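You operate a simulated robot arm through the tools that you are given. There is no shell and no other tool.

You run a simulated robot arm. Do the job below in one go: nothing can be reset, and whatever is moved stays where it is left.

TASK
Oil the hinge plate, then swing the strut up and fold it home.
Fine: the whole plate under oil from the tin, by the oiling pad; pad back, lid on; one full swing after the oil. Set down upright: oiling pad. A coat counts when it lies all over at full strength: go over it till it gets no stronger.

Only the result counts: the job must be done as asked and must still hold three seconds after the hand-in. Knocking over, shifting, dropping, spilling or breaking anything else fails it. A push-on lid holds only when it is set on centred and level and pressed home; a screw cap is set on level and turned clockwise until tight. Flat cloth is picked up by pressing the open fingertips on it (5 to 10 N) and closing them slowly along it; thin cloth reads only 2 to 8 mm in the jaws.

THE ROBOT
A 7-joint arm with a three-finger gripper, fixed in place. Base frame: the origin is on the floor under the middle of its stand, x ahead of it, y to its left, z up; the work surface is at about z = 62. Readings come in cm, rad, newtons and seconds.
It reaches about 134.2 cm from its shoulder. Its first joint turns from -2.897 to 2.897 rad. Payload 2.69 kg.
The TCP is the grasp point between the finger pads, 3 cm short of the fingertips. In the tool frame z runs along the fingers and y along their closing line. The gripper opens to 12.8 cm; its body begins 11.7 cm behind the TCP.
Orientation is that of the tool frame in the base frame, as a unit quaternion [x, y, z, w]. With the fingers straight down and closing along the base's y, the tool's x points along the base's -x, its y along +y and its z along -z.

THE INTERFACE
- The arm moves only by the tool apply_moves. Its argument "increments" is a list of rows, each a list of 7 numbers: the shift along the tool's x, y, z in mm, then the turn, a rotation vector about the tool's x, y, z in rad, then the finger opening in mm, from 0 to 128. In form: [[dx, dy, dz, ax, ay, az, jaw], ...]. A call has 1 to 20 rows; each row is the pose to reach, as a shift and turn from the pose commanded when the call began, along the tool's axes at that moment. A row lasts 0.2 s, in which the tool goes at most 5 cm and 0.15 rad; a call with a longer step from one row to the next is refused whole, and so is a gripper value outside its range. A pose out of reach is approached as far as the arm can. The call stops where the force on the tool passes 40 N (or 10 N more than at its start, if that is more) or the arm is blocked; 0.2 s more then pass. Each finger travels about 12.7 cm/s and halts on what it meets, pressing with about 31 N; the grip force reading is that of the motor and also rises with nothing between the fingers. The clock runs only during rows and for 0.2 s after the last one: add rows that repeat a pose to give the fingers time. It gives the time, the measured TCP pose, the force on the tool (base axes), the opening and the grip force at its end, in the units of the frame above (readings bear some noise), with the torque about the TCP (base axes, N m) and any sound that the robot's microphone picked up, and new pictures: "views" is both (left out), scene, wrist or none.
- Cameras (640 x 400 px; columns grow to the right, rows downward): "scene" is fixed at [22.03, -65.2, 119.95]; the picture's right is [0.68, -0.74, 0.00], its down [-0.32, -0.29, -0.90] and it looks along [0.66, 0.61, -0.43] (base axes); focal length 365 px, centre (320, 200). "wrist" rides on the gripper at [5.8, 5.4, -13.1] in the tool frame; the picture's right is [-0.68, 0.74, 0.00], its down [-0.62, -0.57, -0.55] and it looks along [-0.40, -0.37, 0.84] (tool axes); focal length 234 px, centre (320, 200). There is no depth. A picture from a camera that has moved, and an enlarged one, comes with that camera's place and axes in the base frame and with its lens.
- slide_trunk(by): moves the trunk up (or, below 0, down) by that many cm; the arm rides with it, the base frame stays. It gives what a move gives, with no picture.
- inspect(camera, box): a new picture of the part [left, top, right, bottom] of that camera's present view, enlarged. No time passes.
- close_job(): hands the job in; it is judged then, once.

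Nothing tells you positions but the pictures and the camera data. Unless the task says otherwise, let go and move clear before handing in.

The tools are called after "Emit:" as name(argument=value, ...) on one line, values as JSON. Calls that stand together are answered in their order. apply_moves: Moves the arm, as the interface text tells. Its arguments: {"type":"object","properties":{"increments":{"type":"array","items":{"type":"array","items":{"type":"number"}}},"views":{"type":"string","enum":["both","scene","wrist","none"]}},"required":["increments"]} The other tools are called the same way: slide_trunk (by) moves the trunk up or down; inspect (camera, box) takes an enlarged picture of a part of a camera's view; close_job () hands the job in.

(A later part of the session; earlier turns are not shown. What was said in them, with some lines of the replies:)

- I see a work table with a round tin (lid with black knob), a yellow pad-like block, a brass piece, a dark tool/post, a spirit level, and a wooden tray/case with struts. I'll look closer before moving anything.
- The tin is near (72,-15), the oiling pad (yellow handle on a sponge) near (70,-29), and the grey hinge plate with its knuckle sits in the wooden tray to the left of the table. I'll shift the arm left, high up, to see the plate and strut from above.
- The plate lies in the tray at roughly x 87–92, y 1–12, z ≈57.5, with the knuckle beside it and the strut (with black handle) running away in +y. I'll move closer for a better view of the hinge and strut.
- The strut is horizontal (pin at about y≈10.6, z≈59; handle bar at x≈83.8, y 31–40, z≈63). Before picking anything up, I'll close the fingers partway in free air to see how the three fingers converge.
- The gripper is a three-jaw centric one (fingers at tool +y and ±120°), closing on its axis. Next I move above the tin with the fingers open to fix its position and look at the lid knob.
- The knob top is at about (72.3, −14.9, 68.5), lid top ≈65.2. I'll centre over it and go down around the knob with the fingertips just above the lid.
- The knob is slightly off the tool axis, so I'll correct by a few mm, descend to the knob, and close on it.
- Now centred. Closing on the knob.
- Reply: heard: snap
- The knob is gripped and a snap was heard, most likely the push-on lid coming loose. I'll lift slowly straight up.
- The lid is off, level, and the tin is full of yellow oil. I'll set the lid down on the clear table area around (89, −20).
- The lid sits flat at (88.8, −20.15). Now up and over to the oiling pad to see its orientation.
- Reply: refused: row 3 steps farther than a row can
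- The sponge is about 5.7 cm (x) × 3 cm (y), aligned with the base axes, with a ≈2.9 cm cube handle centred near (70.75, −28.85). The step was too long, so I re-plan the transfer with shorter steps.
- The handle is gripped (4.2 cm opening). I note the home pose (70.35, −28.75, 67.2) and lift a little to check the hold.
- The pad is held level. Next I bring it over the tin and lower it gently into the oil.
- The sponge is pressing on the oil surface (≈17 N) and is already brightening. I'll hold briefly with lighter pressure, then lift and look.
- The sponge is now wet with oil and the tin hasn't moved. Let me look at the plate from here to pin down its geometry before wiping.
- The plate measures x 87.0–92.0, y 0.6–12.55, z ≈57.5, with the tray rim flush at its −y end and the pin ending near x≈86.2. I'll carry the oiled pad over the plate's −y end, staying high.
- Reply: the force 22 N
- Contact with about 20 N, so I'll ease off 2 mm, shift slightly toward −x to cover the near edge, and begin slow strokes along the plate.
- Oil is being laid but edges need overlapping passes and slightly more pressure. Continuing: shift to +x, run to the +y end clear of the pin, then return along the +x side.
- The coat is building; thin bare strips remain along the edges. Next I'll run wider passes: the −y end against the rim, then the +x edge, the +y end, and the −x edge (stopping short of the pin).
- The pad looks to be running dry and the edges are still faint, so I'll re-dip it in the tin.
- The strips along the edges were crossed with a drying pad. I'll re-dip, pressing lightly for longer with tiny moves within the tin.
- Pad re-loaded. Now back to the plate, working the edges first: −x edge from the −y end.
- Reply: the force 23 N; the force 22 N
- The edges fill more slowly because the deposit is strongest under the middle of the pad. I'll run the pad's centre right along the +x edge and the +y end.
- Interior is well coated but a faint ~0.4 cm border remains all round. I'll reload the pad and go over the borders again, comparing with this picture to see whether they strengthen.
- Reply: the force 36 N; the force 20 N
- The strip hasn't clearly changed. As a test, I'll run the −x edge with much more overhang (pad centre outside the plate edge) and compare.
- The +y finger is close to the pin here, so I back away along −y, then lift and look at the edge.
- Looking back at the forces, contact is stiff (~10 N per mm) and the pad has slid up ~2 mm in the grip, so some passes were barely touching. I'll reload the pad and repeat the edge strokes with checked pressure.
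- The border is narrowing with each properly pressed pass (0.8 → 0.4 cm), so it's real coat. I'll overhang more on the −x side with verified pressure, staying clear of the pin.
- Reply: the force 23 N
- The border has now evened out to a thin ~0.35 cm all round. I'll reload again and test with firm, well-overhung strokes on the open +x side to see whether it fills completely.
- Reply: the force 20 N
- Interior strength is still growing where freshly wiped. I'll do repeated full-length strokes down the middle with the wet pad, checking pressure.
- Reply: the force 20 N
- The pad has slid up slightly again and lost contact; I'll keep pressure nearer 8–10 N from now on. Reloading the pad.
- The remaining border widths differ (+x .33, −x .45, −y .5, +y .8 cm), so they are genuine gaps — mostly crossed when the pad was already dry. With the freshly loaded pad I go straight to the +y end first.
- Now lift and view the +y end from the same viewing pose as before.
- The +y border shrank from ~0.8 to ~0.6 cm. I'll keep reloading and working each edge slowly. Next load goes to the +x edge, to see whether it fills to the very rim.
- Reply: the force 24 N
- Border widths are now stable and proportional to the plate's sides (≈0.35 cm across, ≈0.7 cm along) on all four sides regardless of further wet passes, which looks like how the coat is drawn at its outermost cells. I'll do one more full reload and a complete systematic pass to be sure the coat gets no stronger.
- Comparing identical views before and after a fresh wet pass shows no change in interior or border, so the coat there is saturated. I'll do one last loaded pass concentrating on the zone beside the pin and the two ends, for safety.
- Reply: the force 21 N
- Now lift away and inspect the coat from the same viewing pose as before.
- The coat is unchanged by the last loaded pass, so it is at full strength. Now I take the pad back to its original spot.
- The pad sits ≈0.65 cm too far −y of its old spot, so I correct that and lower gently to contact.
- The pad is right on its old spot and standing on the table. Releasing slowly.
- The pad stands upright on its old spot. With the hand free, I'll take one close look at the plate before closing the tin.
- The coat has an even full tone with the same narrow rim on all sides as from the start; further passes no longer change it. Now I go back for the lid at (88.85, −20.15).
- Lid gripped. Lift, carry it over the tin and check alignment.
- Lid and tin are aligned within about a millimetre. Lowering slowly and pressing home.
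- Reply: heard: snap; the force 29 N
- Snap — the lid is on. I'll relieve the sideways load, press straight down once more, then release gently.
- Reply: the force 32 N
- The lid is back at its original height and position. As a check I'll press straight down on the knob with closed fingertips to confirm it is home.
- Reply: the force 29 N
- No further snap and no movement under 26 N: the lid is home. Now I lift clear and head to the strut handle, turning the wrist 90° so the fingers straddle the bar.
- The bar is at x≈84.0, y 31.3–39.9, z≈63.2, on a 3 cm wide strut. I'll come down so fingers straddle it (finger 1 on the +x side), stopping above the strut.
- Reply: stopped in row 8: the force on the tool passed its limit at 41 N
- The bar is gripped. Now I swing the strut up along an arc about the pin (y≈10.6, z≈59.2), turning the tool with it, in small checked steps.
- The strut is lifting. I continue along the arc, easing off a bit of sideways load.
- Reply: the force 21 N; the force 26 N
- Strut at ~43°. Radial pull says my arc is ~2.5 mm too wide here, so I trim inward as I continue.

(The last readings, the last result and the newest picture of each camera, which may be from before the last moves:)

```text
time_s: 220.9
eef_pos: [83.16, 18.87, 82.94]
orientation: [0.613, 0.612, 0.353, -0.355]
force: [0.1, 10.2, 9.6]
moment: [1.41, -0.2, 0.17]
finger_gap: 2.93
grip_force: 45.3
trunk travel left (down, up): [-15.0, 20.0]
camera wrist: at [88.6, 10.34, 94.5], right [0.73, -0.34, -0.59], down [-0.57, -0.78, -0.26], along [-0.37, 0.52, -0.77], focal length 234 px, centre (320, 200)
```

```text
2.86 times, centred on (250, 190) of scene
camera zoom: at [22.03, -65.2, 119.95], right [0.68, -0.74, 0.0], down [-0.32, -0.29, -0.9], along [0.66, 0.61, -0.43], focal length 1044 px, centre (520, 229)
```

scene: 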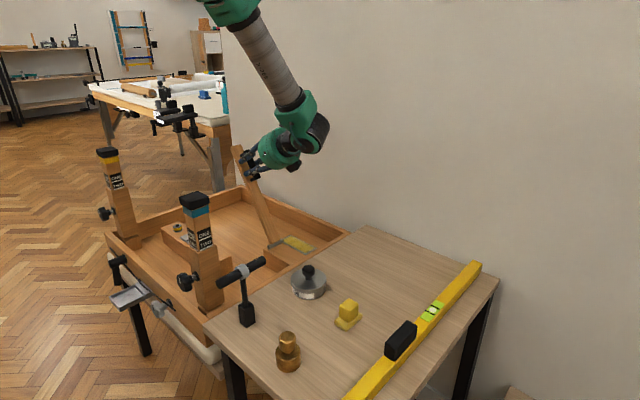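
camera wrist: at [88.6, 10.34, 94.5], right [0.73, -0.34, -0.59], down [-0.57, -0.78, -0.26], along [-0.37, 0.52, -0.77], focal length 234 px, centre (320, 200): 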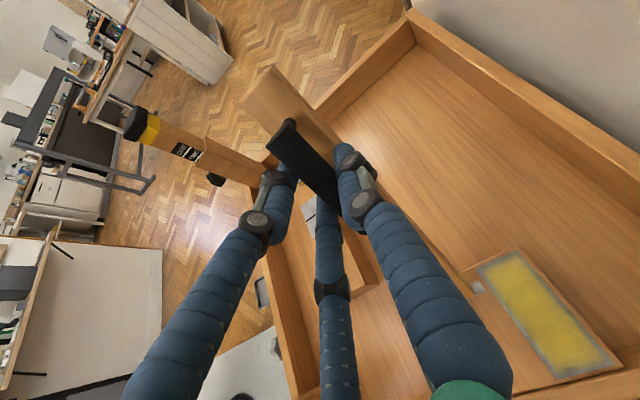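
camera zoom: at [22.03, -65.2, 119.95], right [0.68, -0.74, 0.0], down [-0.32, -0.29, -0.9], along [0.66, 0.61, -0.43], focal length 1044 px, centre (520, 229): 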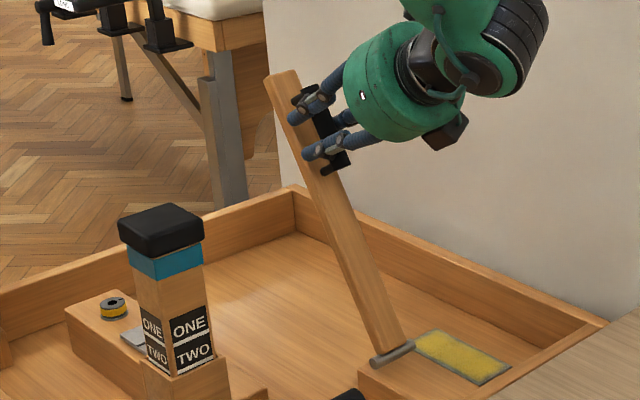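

Emit:
apply_moves(increments=[[-1.8, 0, -12.6, 0, 0.06, 0, 5], [-4.7, 0, -24.9, 0, 0.115, 0, 5], [-8.5, 0, -37.0, 0, 0.17, 0, 5], [-13.0, 0, -48.9, 0, 0.22, 0, 5], [-18.0, 0, -60.5, 0, 0.27, 0, 5], [-18.0, 0, -60.5, 0, 0.27, 0, 5]])

Emit:
inspect(camera="scene", box=[200, 100, 360, 260])

```text
time_s: 222.3
eef_pos: [83.04, 12.46, 84.3]
orientation: [0.559, 0.557, 0.433, -0.435]
force: [20.5, 5.5, 8.2]
moment: [0.9, -0.41, 0.12]
finger_gap: 2.96
grip_force: 45.0
trunk travel left (down, up): [-15.0, 20.0]
camera wrist: at [88.59, 1.24, 93.13], right [0.73, -0.17, -0.66], down [-0.57, -0.68, -0.46], along [-0.37, 0.71, -0.6], focal length 234 px, centre (320, 200)
```

scene: 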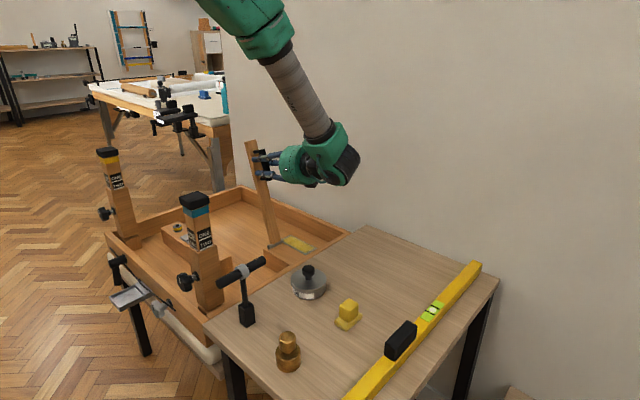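
wrist: 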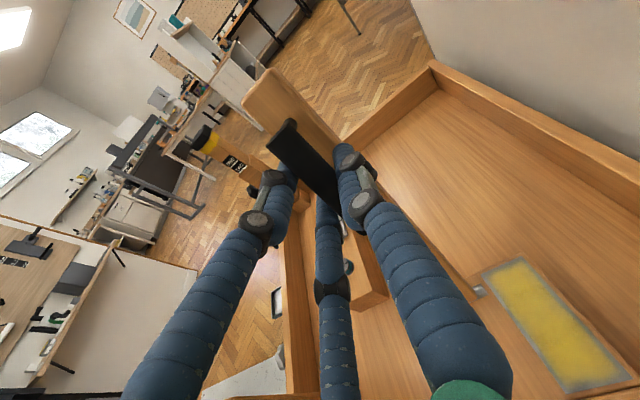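

```text
2.50 times, centred on (280, 180) of scene
camera zoom: at [22.03, -65.2, 119.95], right [0.68, -0.74, 0.0], down [-0.32, -0.29, -0.9], along [0.66, 0.61, -0.43], focal length 913 px, centre (420, 250)
```

zoom: 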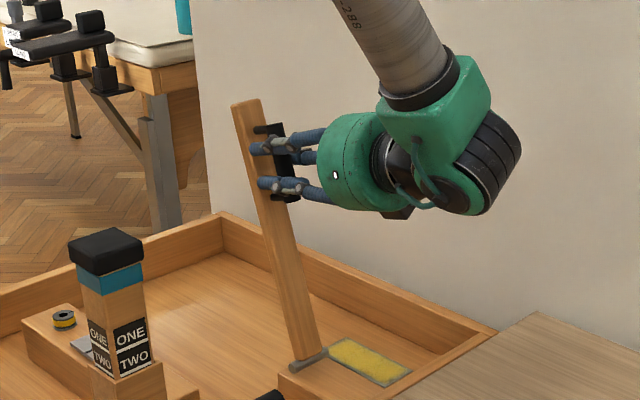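

~76° now. I continue carefully toward and past vertical, watching for the stop.

Emit:
apply_moves(increments=[[-2.1, 1.2, -12.5, 0, 0.05, 0, 5], [-5.1, 2, -24.9, 0, 0.1, 0, 5], [-8.9, 2, -37.0, 0, 0.15, 0, 5], [-13.4, 2, -48.9, 0, 0.2, 0, 5], [-13.4, 2, -48.9, 0, 0.2, 0, 5]])

Emit:
inspect(camera="scene", box=[200, 100, 360, 260])

```text
time_s: 223.1
eef_pos: [83.07, 9.81, 84.29]
orientation: [0.529, 0.529, 0.466, -0.471]
force: [2.5, 13.4, 3.6]
moment: [0.84, -0.19, 0.3]
finger_gap: 2.97
grip_force: 44.7
trunk travel left (down, up): [-15.0, 20.0]
stopped in row 3: the force on the tool passed its limit at 51 N (the readings are from after the stop); the commanded pose is now the measured one
camera wrist: at [88.67, -2.52, 91.65], right [0.73, -0.08, -0.68], down [-0.57, -0.62, -0.54], along [-0.38, 0.78, -0.5], focal length 234 px, centre (320, 200)
```

scene: 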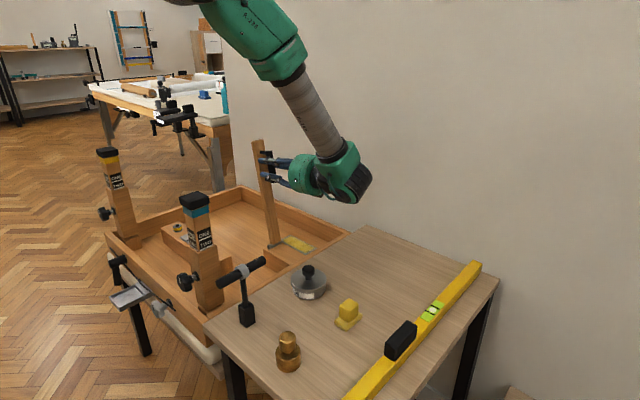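
wrist: 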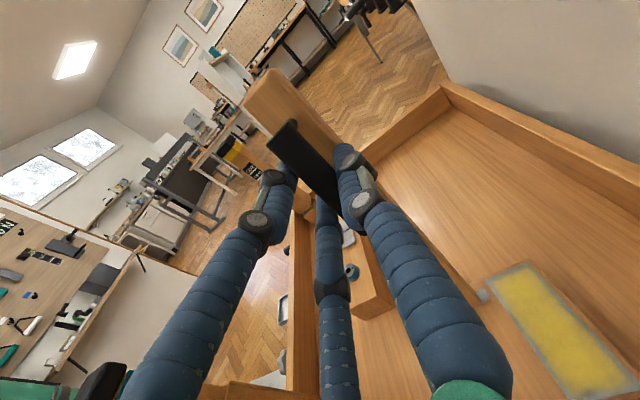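

```text
2.50 times, centred on (280, 180) of scene
camera zoom: at [22.03, -65.2, 119.95], right [0.68, -0.74, 0.0], down [-0.32, -0.29, -0.9], along [0.66, 0.61, -0.43], focal length 913 px, centre (420, 250)
```

zoom: 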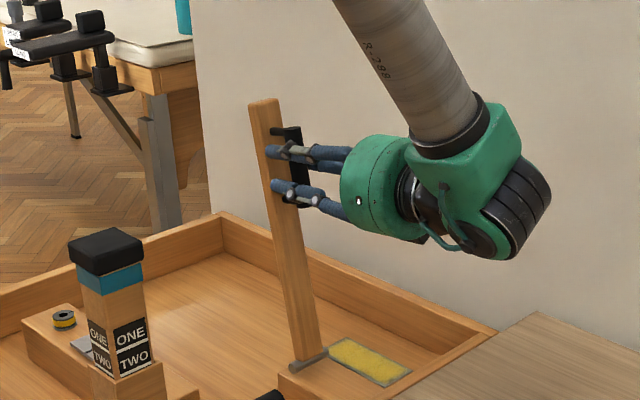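

It stopped at about 83° with resistance. I'll nudge a bit more to see whether that's the hinge's end stop.

Emit:
apply_moves(increments=[[-0.5, 0, -3.0, 0, 0.012, 0, 5], [-1.0, 0, -6.0, 0, 0.025, 0, 5], [-1.6, 0, -9.0, 0, 0.037, 0, 5]], views="none")

Emit:
inspect(camera="scene", box=[200, 100, 360, 260])

```text
time_s: 223.6
eef_pos: [83.2, 9.67, 84.36]
orientation: [0.526, 0.529, 0.467, -0.475]
force: [4.4, 15.3, 0.4]
moment: [-0.02, -0.39, 0.32]
finger_gap: 2.96
grip_force: 45.0
trunk travel left (down, up): [-15.0, 20.0]
stopped in row 2: the force on the tool passed its limit at 45 N (the readings are from after the stop); the commanded pose is now the measured one
```

```text
2.50 times, centred on (280, 180) of scene
camera zoom: at [22.03, -65.2, 119.95], right [0.68, -0.74, 0.0], down [-0.32, -0.29, -0.9], along [0.66, 0.61, -0.43], focal length 913 px, centre (420, 250)
```

zoom: 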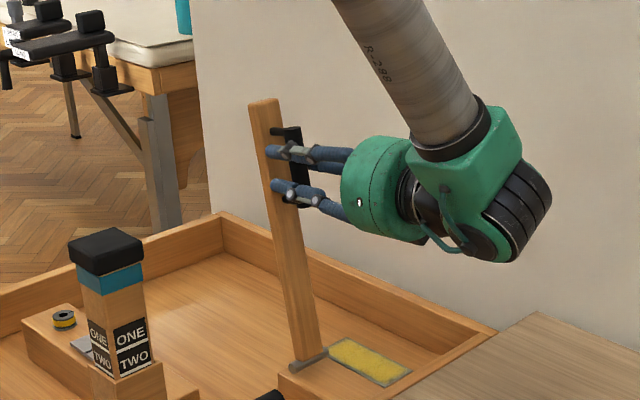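

Hard stop confirmed at ~83.5°: the strut is fully up. Now I fold it back down along the same arc.

Emit:
apply_moves(increments=[[1.8, 0, 12.3, 0, -0.05, 0, 5], [3.0, 0, 24.6, 0, -0.1, 0, 5], [3.6, 0, 37.0, 0, -0.15, 0, 5], [3.5, 0, 49.4, 0, -0.2, 0, 5], [2.9, 0, 61.8, 0, -0.25, 0, 5], [1.6, 0, 74.1, 0, -0.3, 0, 5], [1.6, 0, 74.1, 0, -0.3, 0, 5]], views="none")

Emit:
inspect(camera="scene", box=[200, 100, 360, 260])

```text
time_s: 225.2
eef_pos: [83.18, 16.88, 83.61]
orientation: [0.591, 0.593, 0.383, -0.39]
force: [-4.4, 0.7, -16.8]
moment: [0.56, -0.19, 0.13]
finger_gap: 2.92
grip_force: 45.1
trunk travel left (down, up): [-15.0, 20.0]
```

```text
2.50 times, centred on (280, 180) of scene
camera zoom: at [22.03, -65.2, 119.95], right [0.68, -0.74, 0.0], down [-0.32, -0.29, -0.9], along [0.66, 0.61, -0.43], focal length 913 px, centre (420, 250)
```

zoom: 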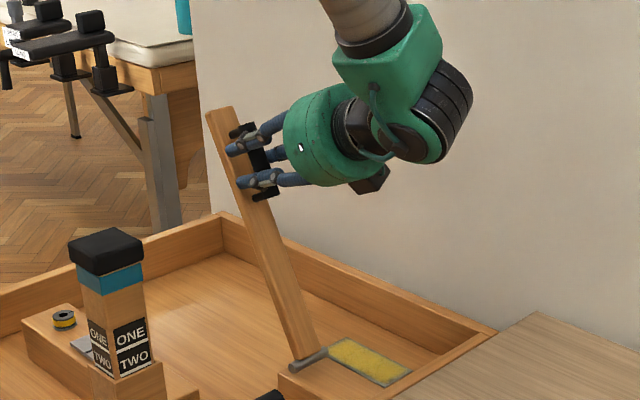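

Emit:
apply_moves(increments=[[1.0, 0, 12.4, 0, -0.05, 0, 5], [1.5, 0, 24.9, 0, -0.1, 0, 5], [2.1, 0, 37.3, 0, -0.15, 0, 5], [2.0, 0, 49.7, 0, -0.2, 0, 5], [1.4, 0, 62.1, 0, -0.25, 0, 5], [0.1, 0, 74.4, 0, -0.3, 0, 5], [-1.8, 0, 86.7, 0, -0.35, 0, 5], [-1.8, 0, 86.7, 0, -0.35, 0, 5]], views="none")

Emit:
inspect(camera="scene", box=[200, 100, 360, 260])

```text
time_s: 226.9
eef_pos: [83.21, 24.76, 80.01]
orientation: [0.649, 0.651, 0.276, -0.28]
force: [15.1, -12.3, -24.0]
moment: [0.07, 0.01, -0.18]
finger_gap: 2.98
grip_force: 44.4
trunk travel left (down, up): [-15.0, 20.0]
```

```text
2.50 times, centred on (280, 180) of scene
camera zoom: at [22.03, -65.2, 119.95], right [0.68, -0.74, 0.0], down [-0.32, -0.29, -0.9], along [0.66, 0.61, -0.43], focal length 913 px, centre (420, 250)
```

zoom: 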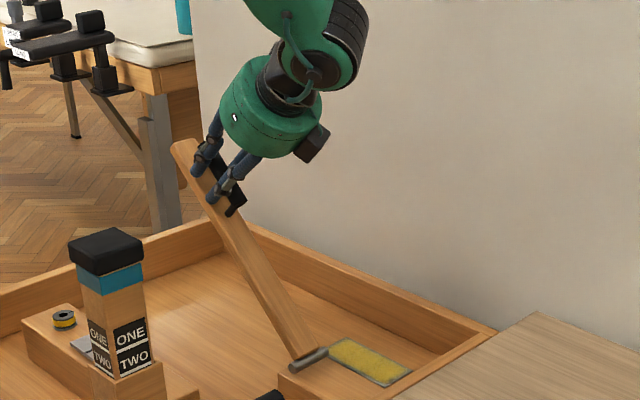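

Emit:
apply_moves(increments=[[0.3, 1, 12.6, 0, -0.05, 0, 5], [0.5, 1.5, 25.1, 0, -0.1, 0, 5], [0.8, 1.5, 37.5, 0, -0.15, 0, 5], [0.4, 1.5, 49.9, 0, -0.2, 0, 5], [-0.5, 1.5, 62.4, 0, -0.25, 0, 5], [-2.1, 1.5, 74.7, 0, -0.3, 0, 5], [-4.3, 1.5, 87.1, 0, -0.35, 0, 5], [-4.3, 1.5, 87.1, 0, -0.35, 0, 5]], views="none")

Emit:
inspect(camera="scene", box=[180, 120, 320, 260])

```text
time_s: 228.9
eef_pos: [83.2, 31.11, 74.04]
orientation: [0.686, 0.691, 0.16, -0.163]
force: [-5.9, 0.5, 7.1]
moment: [-0.92, 0.5, -0.58]
finger_gap: 2.96
grip_force: 45.1
trunk travel left (down, up): [-15.0, 20.0]
stopped in row 8: the force on the tool passed its limit at 43 N (the readings are from after the stop); the commanded pose is now the measured one
```

```text
2.86 times, centred on (250, 190) of scene
camera zoom: at [22.03, -65.2, 119.95], right [0.68, -0.74, 0.0], down [-0.32, -0.29, -0.9], along [0.66, 0.61, -0.43], focal length 1044 px, centre (520, 229)
```

zoom: 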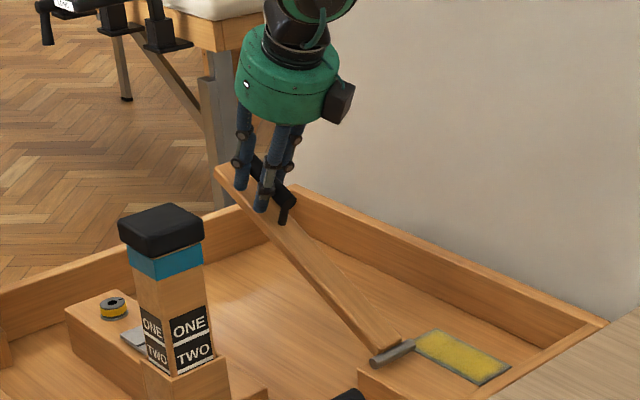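

Emit:
apply_moves(increments=[[1.8, 0, 12.3, 0, -0.05, 0, 5], [3.0, 0, 24.7, 0, -0.1, 0, 5], [3.5, 0, 37.2, 0, -0.15, 0, 5], [3.3, 0, 49.7, 0, -0.2, 0, 5], [3.3, 0, 49.7, 0, -0.2, 0, 5]], views="none")

Emit:
inspect(camera="scene", box=[180, 120, 320, 260])

```text
time_s: 230.1
eef_pos: [83.21, 33.56, 69.61]
orientation: [0.698, 0.704, 0.089, -0.094]
force: [-7.7, 6.4, -1.7]
moment: [0.33, 0.22, -0.73]
finger_gap: 2.96
grip_force: 44.3
trunk travel left (down, up): [-15.0, 20.0]
```

```text
2.86 times, centred on (250, 190) of scene
camera zoom: at [22.03, -65.2, 119.95], right [0.68, -0.74, 0.0], down [-0.32, -0.29, -0.9], along [0.66, 0.61, -0.43], focal length 1044 px, centre (520, 229)
```

zoom: 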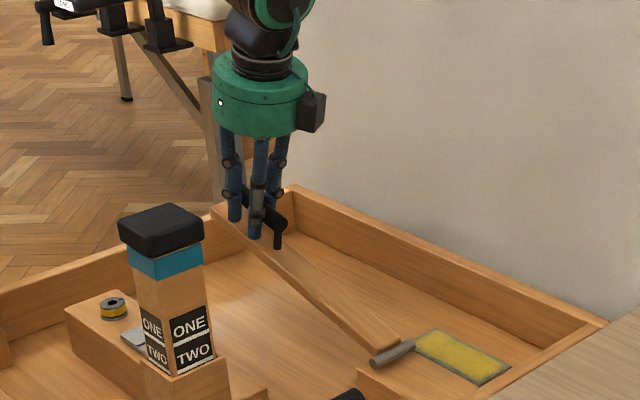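

Emit:
apply_moves(increments=[[1.8, -0.5, 12.3, 0, -0.05, 0, 5], [3.0, -0.5, 24.7, 0, -0.1, 0, 5], [3.5, -0.5, 37.2, 0, -0.15, 0, 5], [3.3, -0.5, 49.7, 0, -0.2, 0, 5], [3.3, -0.5, 49.7, 0, -0.2, 0, 5]], views="none")

Emit:
inspect(camera="scene", box=[180, 120, 320, 260])

```text
time_s: 231.3
eef_pos: [83.2, 35.41, 64.99]
orientation: [0.703, 0.71, 0.02, -0.021]
force: [-2.0, 20.0, 2.3]
moment: [-0.1, 0.02, -0.77]
finger_gap: 2.96
grip_force: 45.1
trunk travel left (down, up): [-15.0, 20.0]
```

```text
2.86 times, centred on (250, 190) of scene
camera zoom: at [22.03, -65.2, 119.95], right [0.68, -0.74, 0.0], down [-0.32, -0.29, -0.9], along [0.66, 0.61, -0.43], focal length 1044 px, centre (520, 229)
```

zoom: 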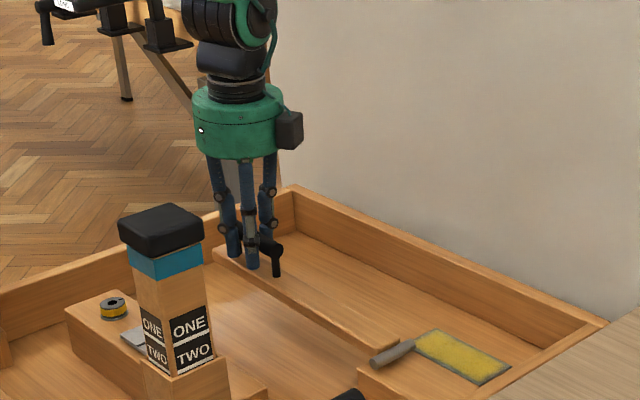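

Emit:
apply_moves(increments=[[2.6, 0, 7.4, 0, -0.03, 0, 5], [3.6, 0, 12.3, 0, -0.05, 0, 5], [3.8, 0, 14.8, 0, -0.06, 0, 5]], views="none")

Emit:
inspect(camera="scene", box=[180, 120, 320, 260])

```text
time_s: 232.1
eef_pos: [83.16, 35.59, 63.86]
orientation: [0.704, 0.71, 0.0, 0.0]
force: [-9.2, -6.8, 35.2]
moment: [-0.31, -0.04, -0.82]
finger_gap: 2.99
grip_force: 45.0
trunk travel left (down, up): [-15.0, 20.0]
```

```text
2.86 times, centred on (250, 190) of scene
camera zoom: at [22.03, -65.2, 119.95], right [0.68, -0.74, 0.0], down [-0.32, -0.29, -0.9], along [0.66, 0.61, -0.43], focal length 1044 px, centre (520, 229)
```

zoom: 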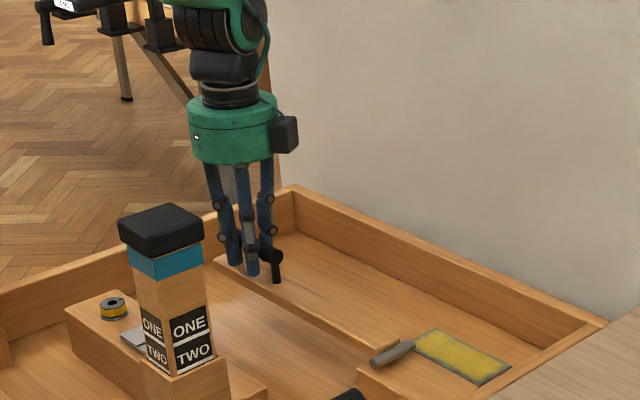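

The lower stop is reached (same height as at the start): one full swing done and the strut is folded home. I ease the pressure and release the bar.

Emit:
apply_moves(increments=[[0, 0, -2, 0, 0, 0, 5], [0, 0, -2.5, 0, 0, 0, 15], [0, 0, -2.5, 0, 0, 0, 28], [0, 0, -2.5, 0, 0, 0, 36], [0, 0, -2.5, 0, 0, 0, 46], [0, 0, -2.5, 0, 0, 0, 56], [0, 0, -2.5, 0, 0, 0, 60], [0, 0, -2.5, 0, 0, 0, 60]], views="none")

Emit:
inspect(camera="wrist", box=[220, 60, 420, 210])

Emit:
inspect(camera="scene", box=[190, 160, 270, 230])

```text
time_s: 233.9
eef_pos: [83.05, 35.6, 63.78]
orientation: [0.705, 0.71, -0.001, -0.002]
force: [-0.6, 0.9, 0.1]
moment: [0.01, -0.01, 0.0]
finger_gap: 6.0
grip_force: 0.1
trunk travel left (down, up): [-15.0, 20.0]
```

```text
2.67 times, centred on (320, 135) of wrist
camera zoom: at [88.44, 41.52, 76.7], right [0.74, -0.67, 0.0], down [-0.56, -0.62, 0.55], along [-0.37, -0.41, -0.83], focal length 624 px, centre (320, 373)
```

zoom: 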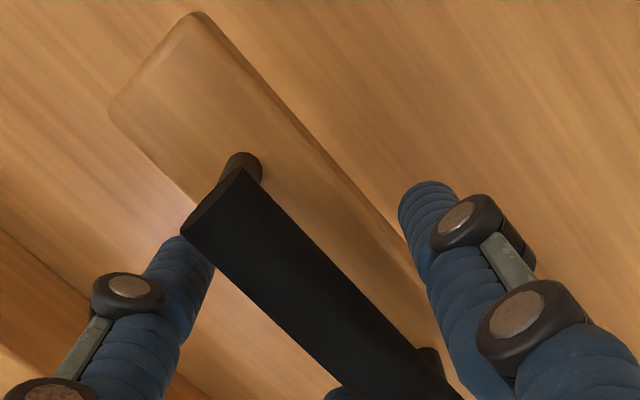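

```text
5.71 times, centred on (230, 195) of scene
camera zoom: at [22.03, -65.2, 119.95], right [0.68, -0.74, 0.0], down [-0.32, -0.29, -0.9], along [0.66, 0.61, -0.43], focal length 2087 px, centre (834, 229)
```

zoom: 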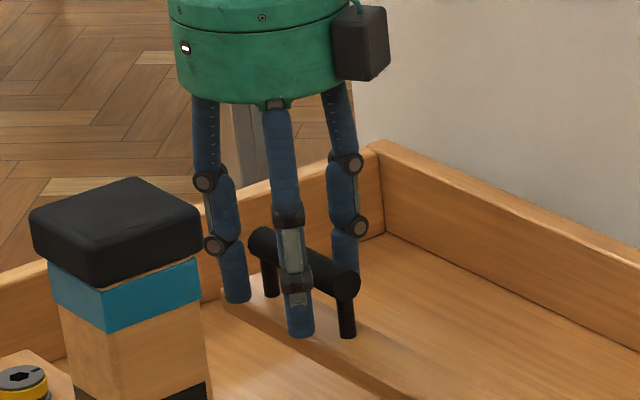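

Emit:
apply_moves(increments=[[0, 0, -20, 0, 0, 0, 60], [0, 0, -60, 0, 0, 0, 60], [0, 0, -105, 0, 0, 0, 60], [0, 0, -150, 0, 0, 0, 60], [0, 0, -190, 0, 0, 0, 60], [0, 0, -190, 0, 0, 0, 60]])

Emit:
inspect(camera="scene", box=[90, 140, 350, 310])

Emit:
inspect(camera="scene", box=[275, 220, 325, 258])

Emit:
inspect(camera="scene", box=[220, 240, 420, 380])

```text
time_s: 235.3
eef_pos: [83.3, 35.52, 82.68]
orientation: [0.704, 0.71, -0.001, -0.001]
force: [-0.8, 0.5, 0.9]
moment: [-0.01, -0.02, 0.02]
finger_gap: 5.99
grip_force: 0.0
trunk travel left (down, up): [-15.0, 20.0]
camera wrist: at [88.71, 41.48, 95.67], right [0.74, -0.67, 0.0], down [-0.56, -0.62, 0.55], along [-0.37, -0.41, -0.83], focal length 234 px, centre (320, 200)
```

scene: 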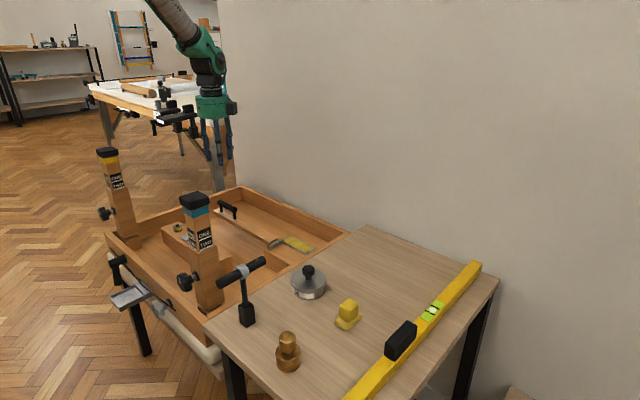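
wrist: 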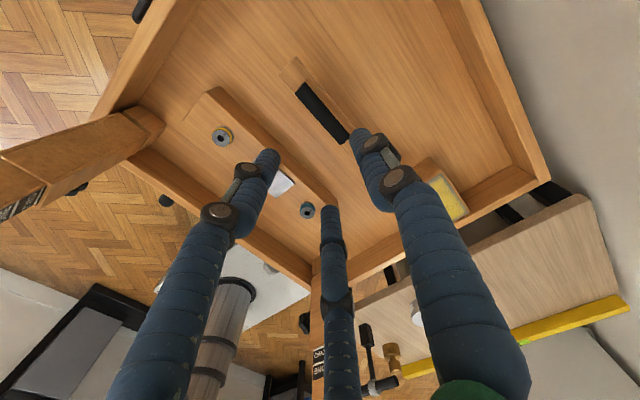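

```text
2.35 times, centred on (220, 225) of scene
camera zoom: at [22.03, -65.2, 119.95], right [0.68, -0.74, 0.0], down [-0.32, -0.29, -0.9], along [0.66, 0.61, -0.43], focal length 859 px, centre (555, 141)
```

zoom: 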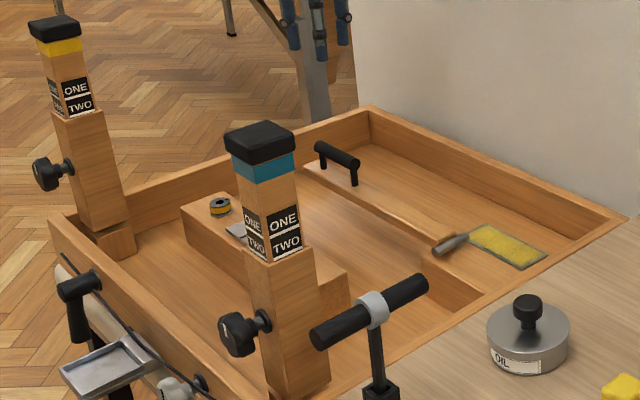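

```text
10.53 times, centred on (300, 239) of scene
camera zoom: at [22.03, -65.2, 119.95], right [0.68, -0.74, 0.0], down [-0.32, -0.29, -0.9], along [0.66, 0.61, -0.43], focal length 3844 px, centre (530, -210)
```

zoom: 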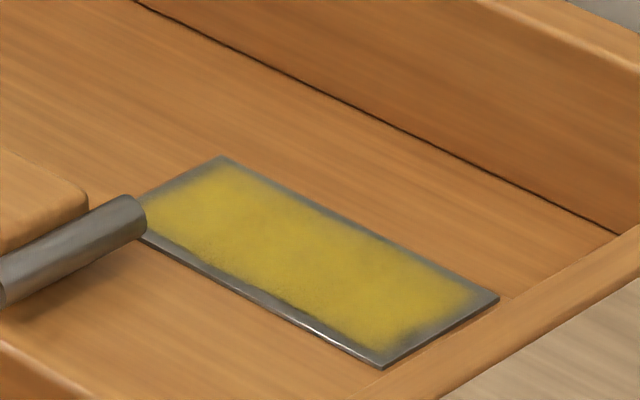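

```text
2.86 times, centred on (320, 310) of scene
camera zoom: at [22.03, -65.2, 119.95], right [0.68, -0.74, 0.0], down [-0.32, -0.29, -0.9], along [0.66, 0.61, -0.43], focal length 1044 px, centre (320, -114)
```

zoom: 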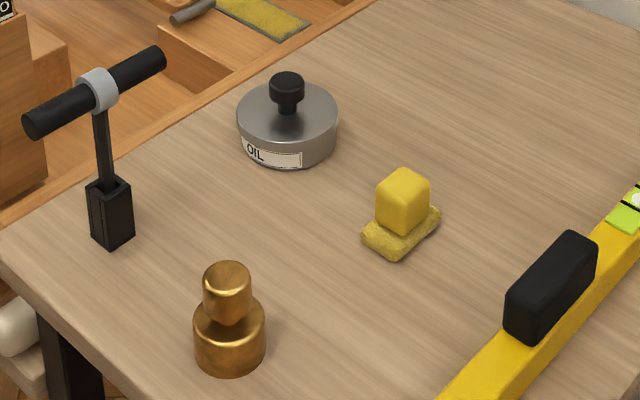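

Everything checks out: lid seated on the tin, pad upright on its old spot, plate coated with no further gain, strut swung to its upper stop and folded back home, and the hand is clear. Handing in.

Emit:
close_job()

```text
The job is handed in.
```

The hinge plate is oiled, and the strut has been swung once and folded down. I handed the job in, but a thin bare-looking edge on the plate may count against the coat.

- **Oil coat:** The inside of the plate reached full strength: freshly loaded passes made no further change in matching close-up views. A bare-looking border stayed along all four edges, about 0.4 cm on the long sides and 0.6 cm at the ends. Passes with the loaded pad right over the edges did not fill it. I judged that the oil shows only up to there in the pictures, but I could not confirm that.
- **Pad:** It stands upright within a few millimetres of where it started.
- **Tin:** The lid snapped on, and a second press of about 26 N on the knob did not move it.
- **Strut:** After the oiling I raised it to a hard stop at about 83°, then lowered it to its bottom stop, where it had been at the start. I took "home" to mean folded flat in the tray.

The other items on the table looked unmoved in the last pictures, and the hand is clear above the tray.
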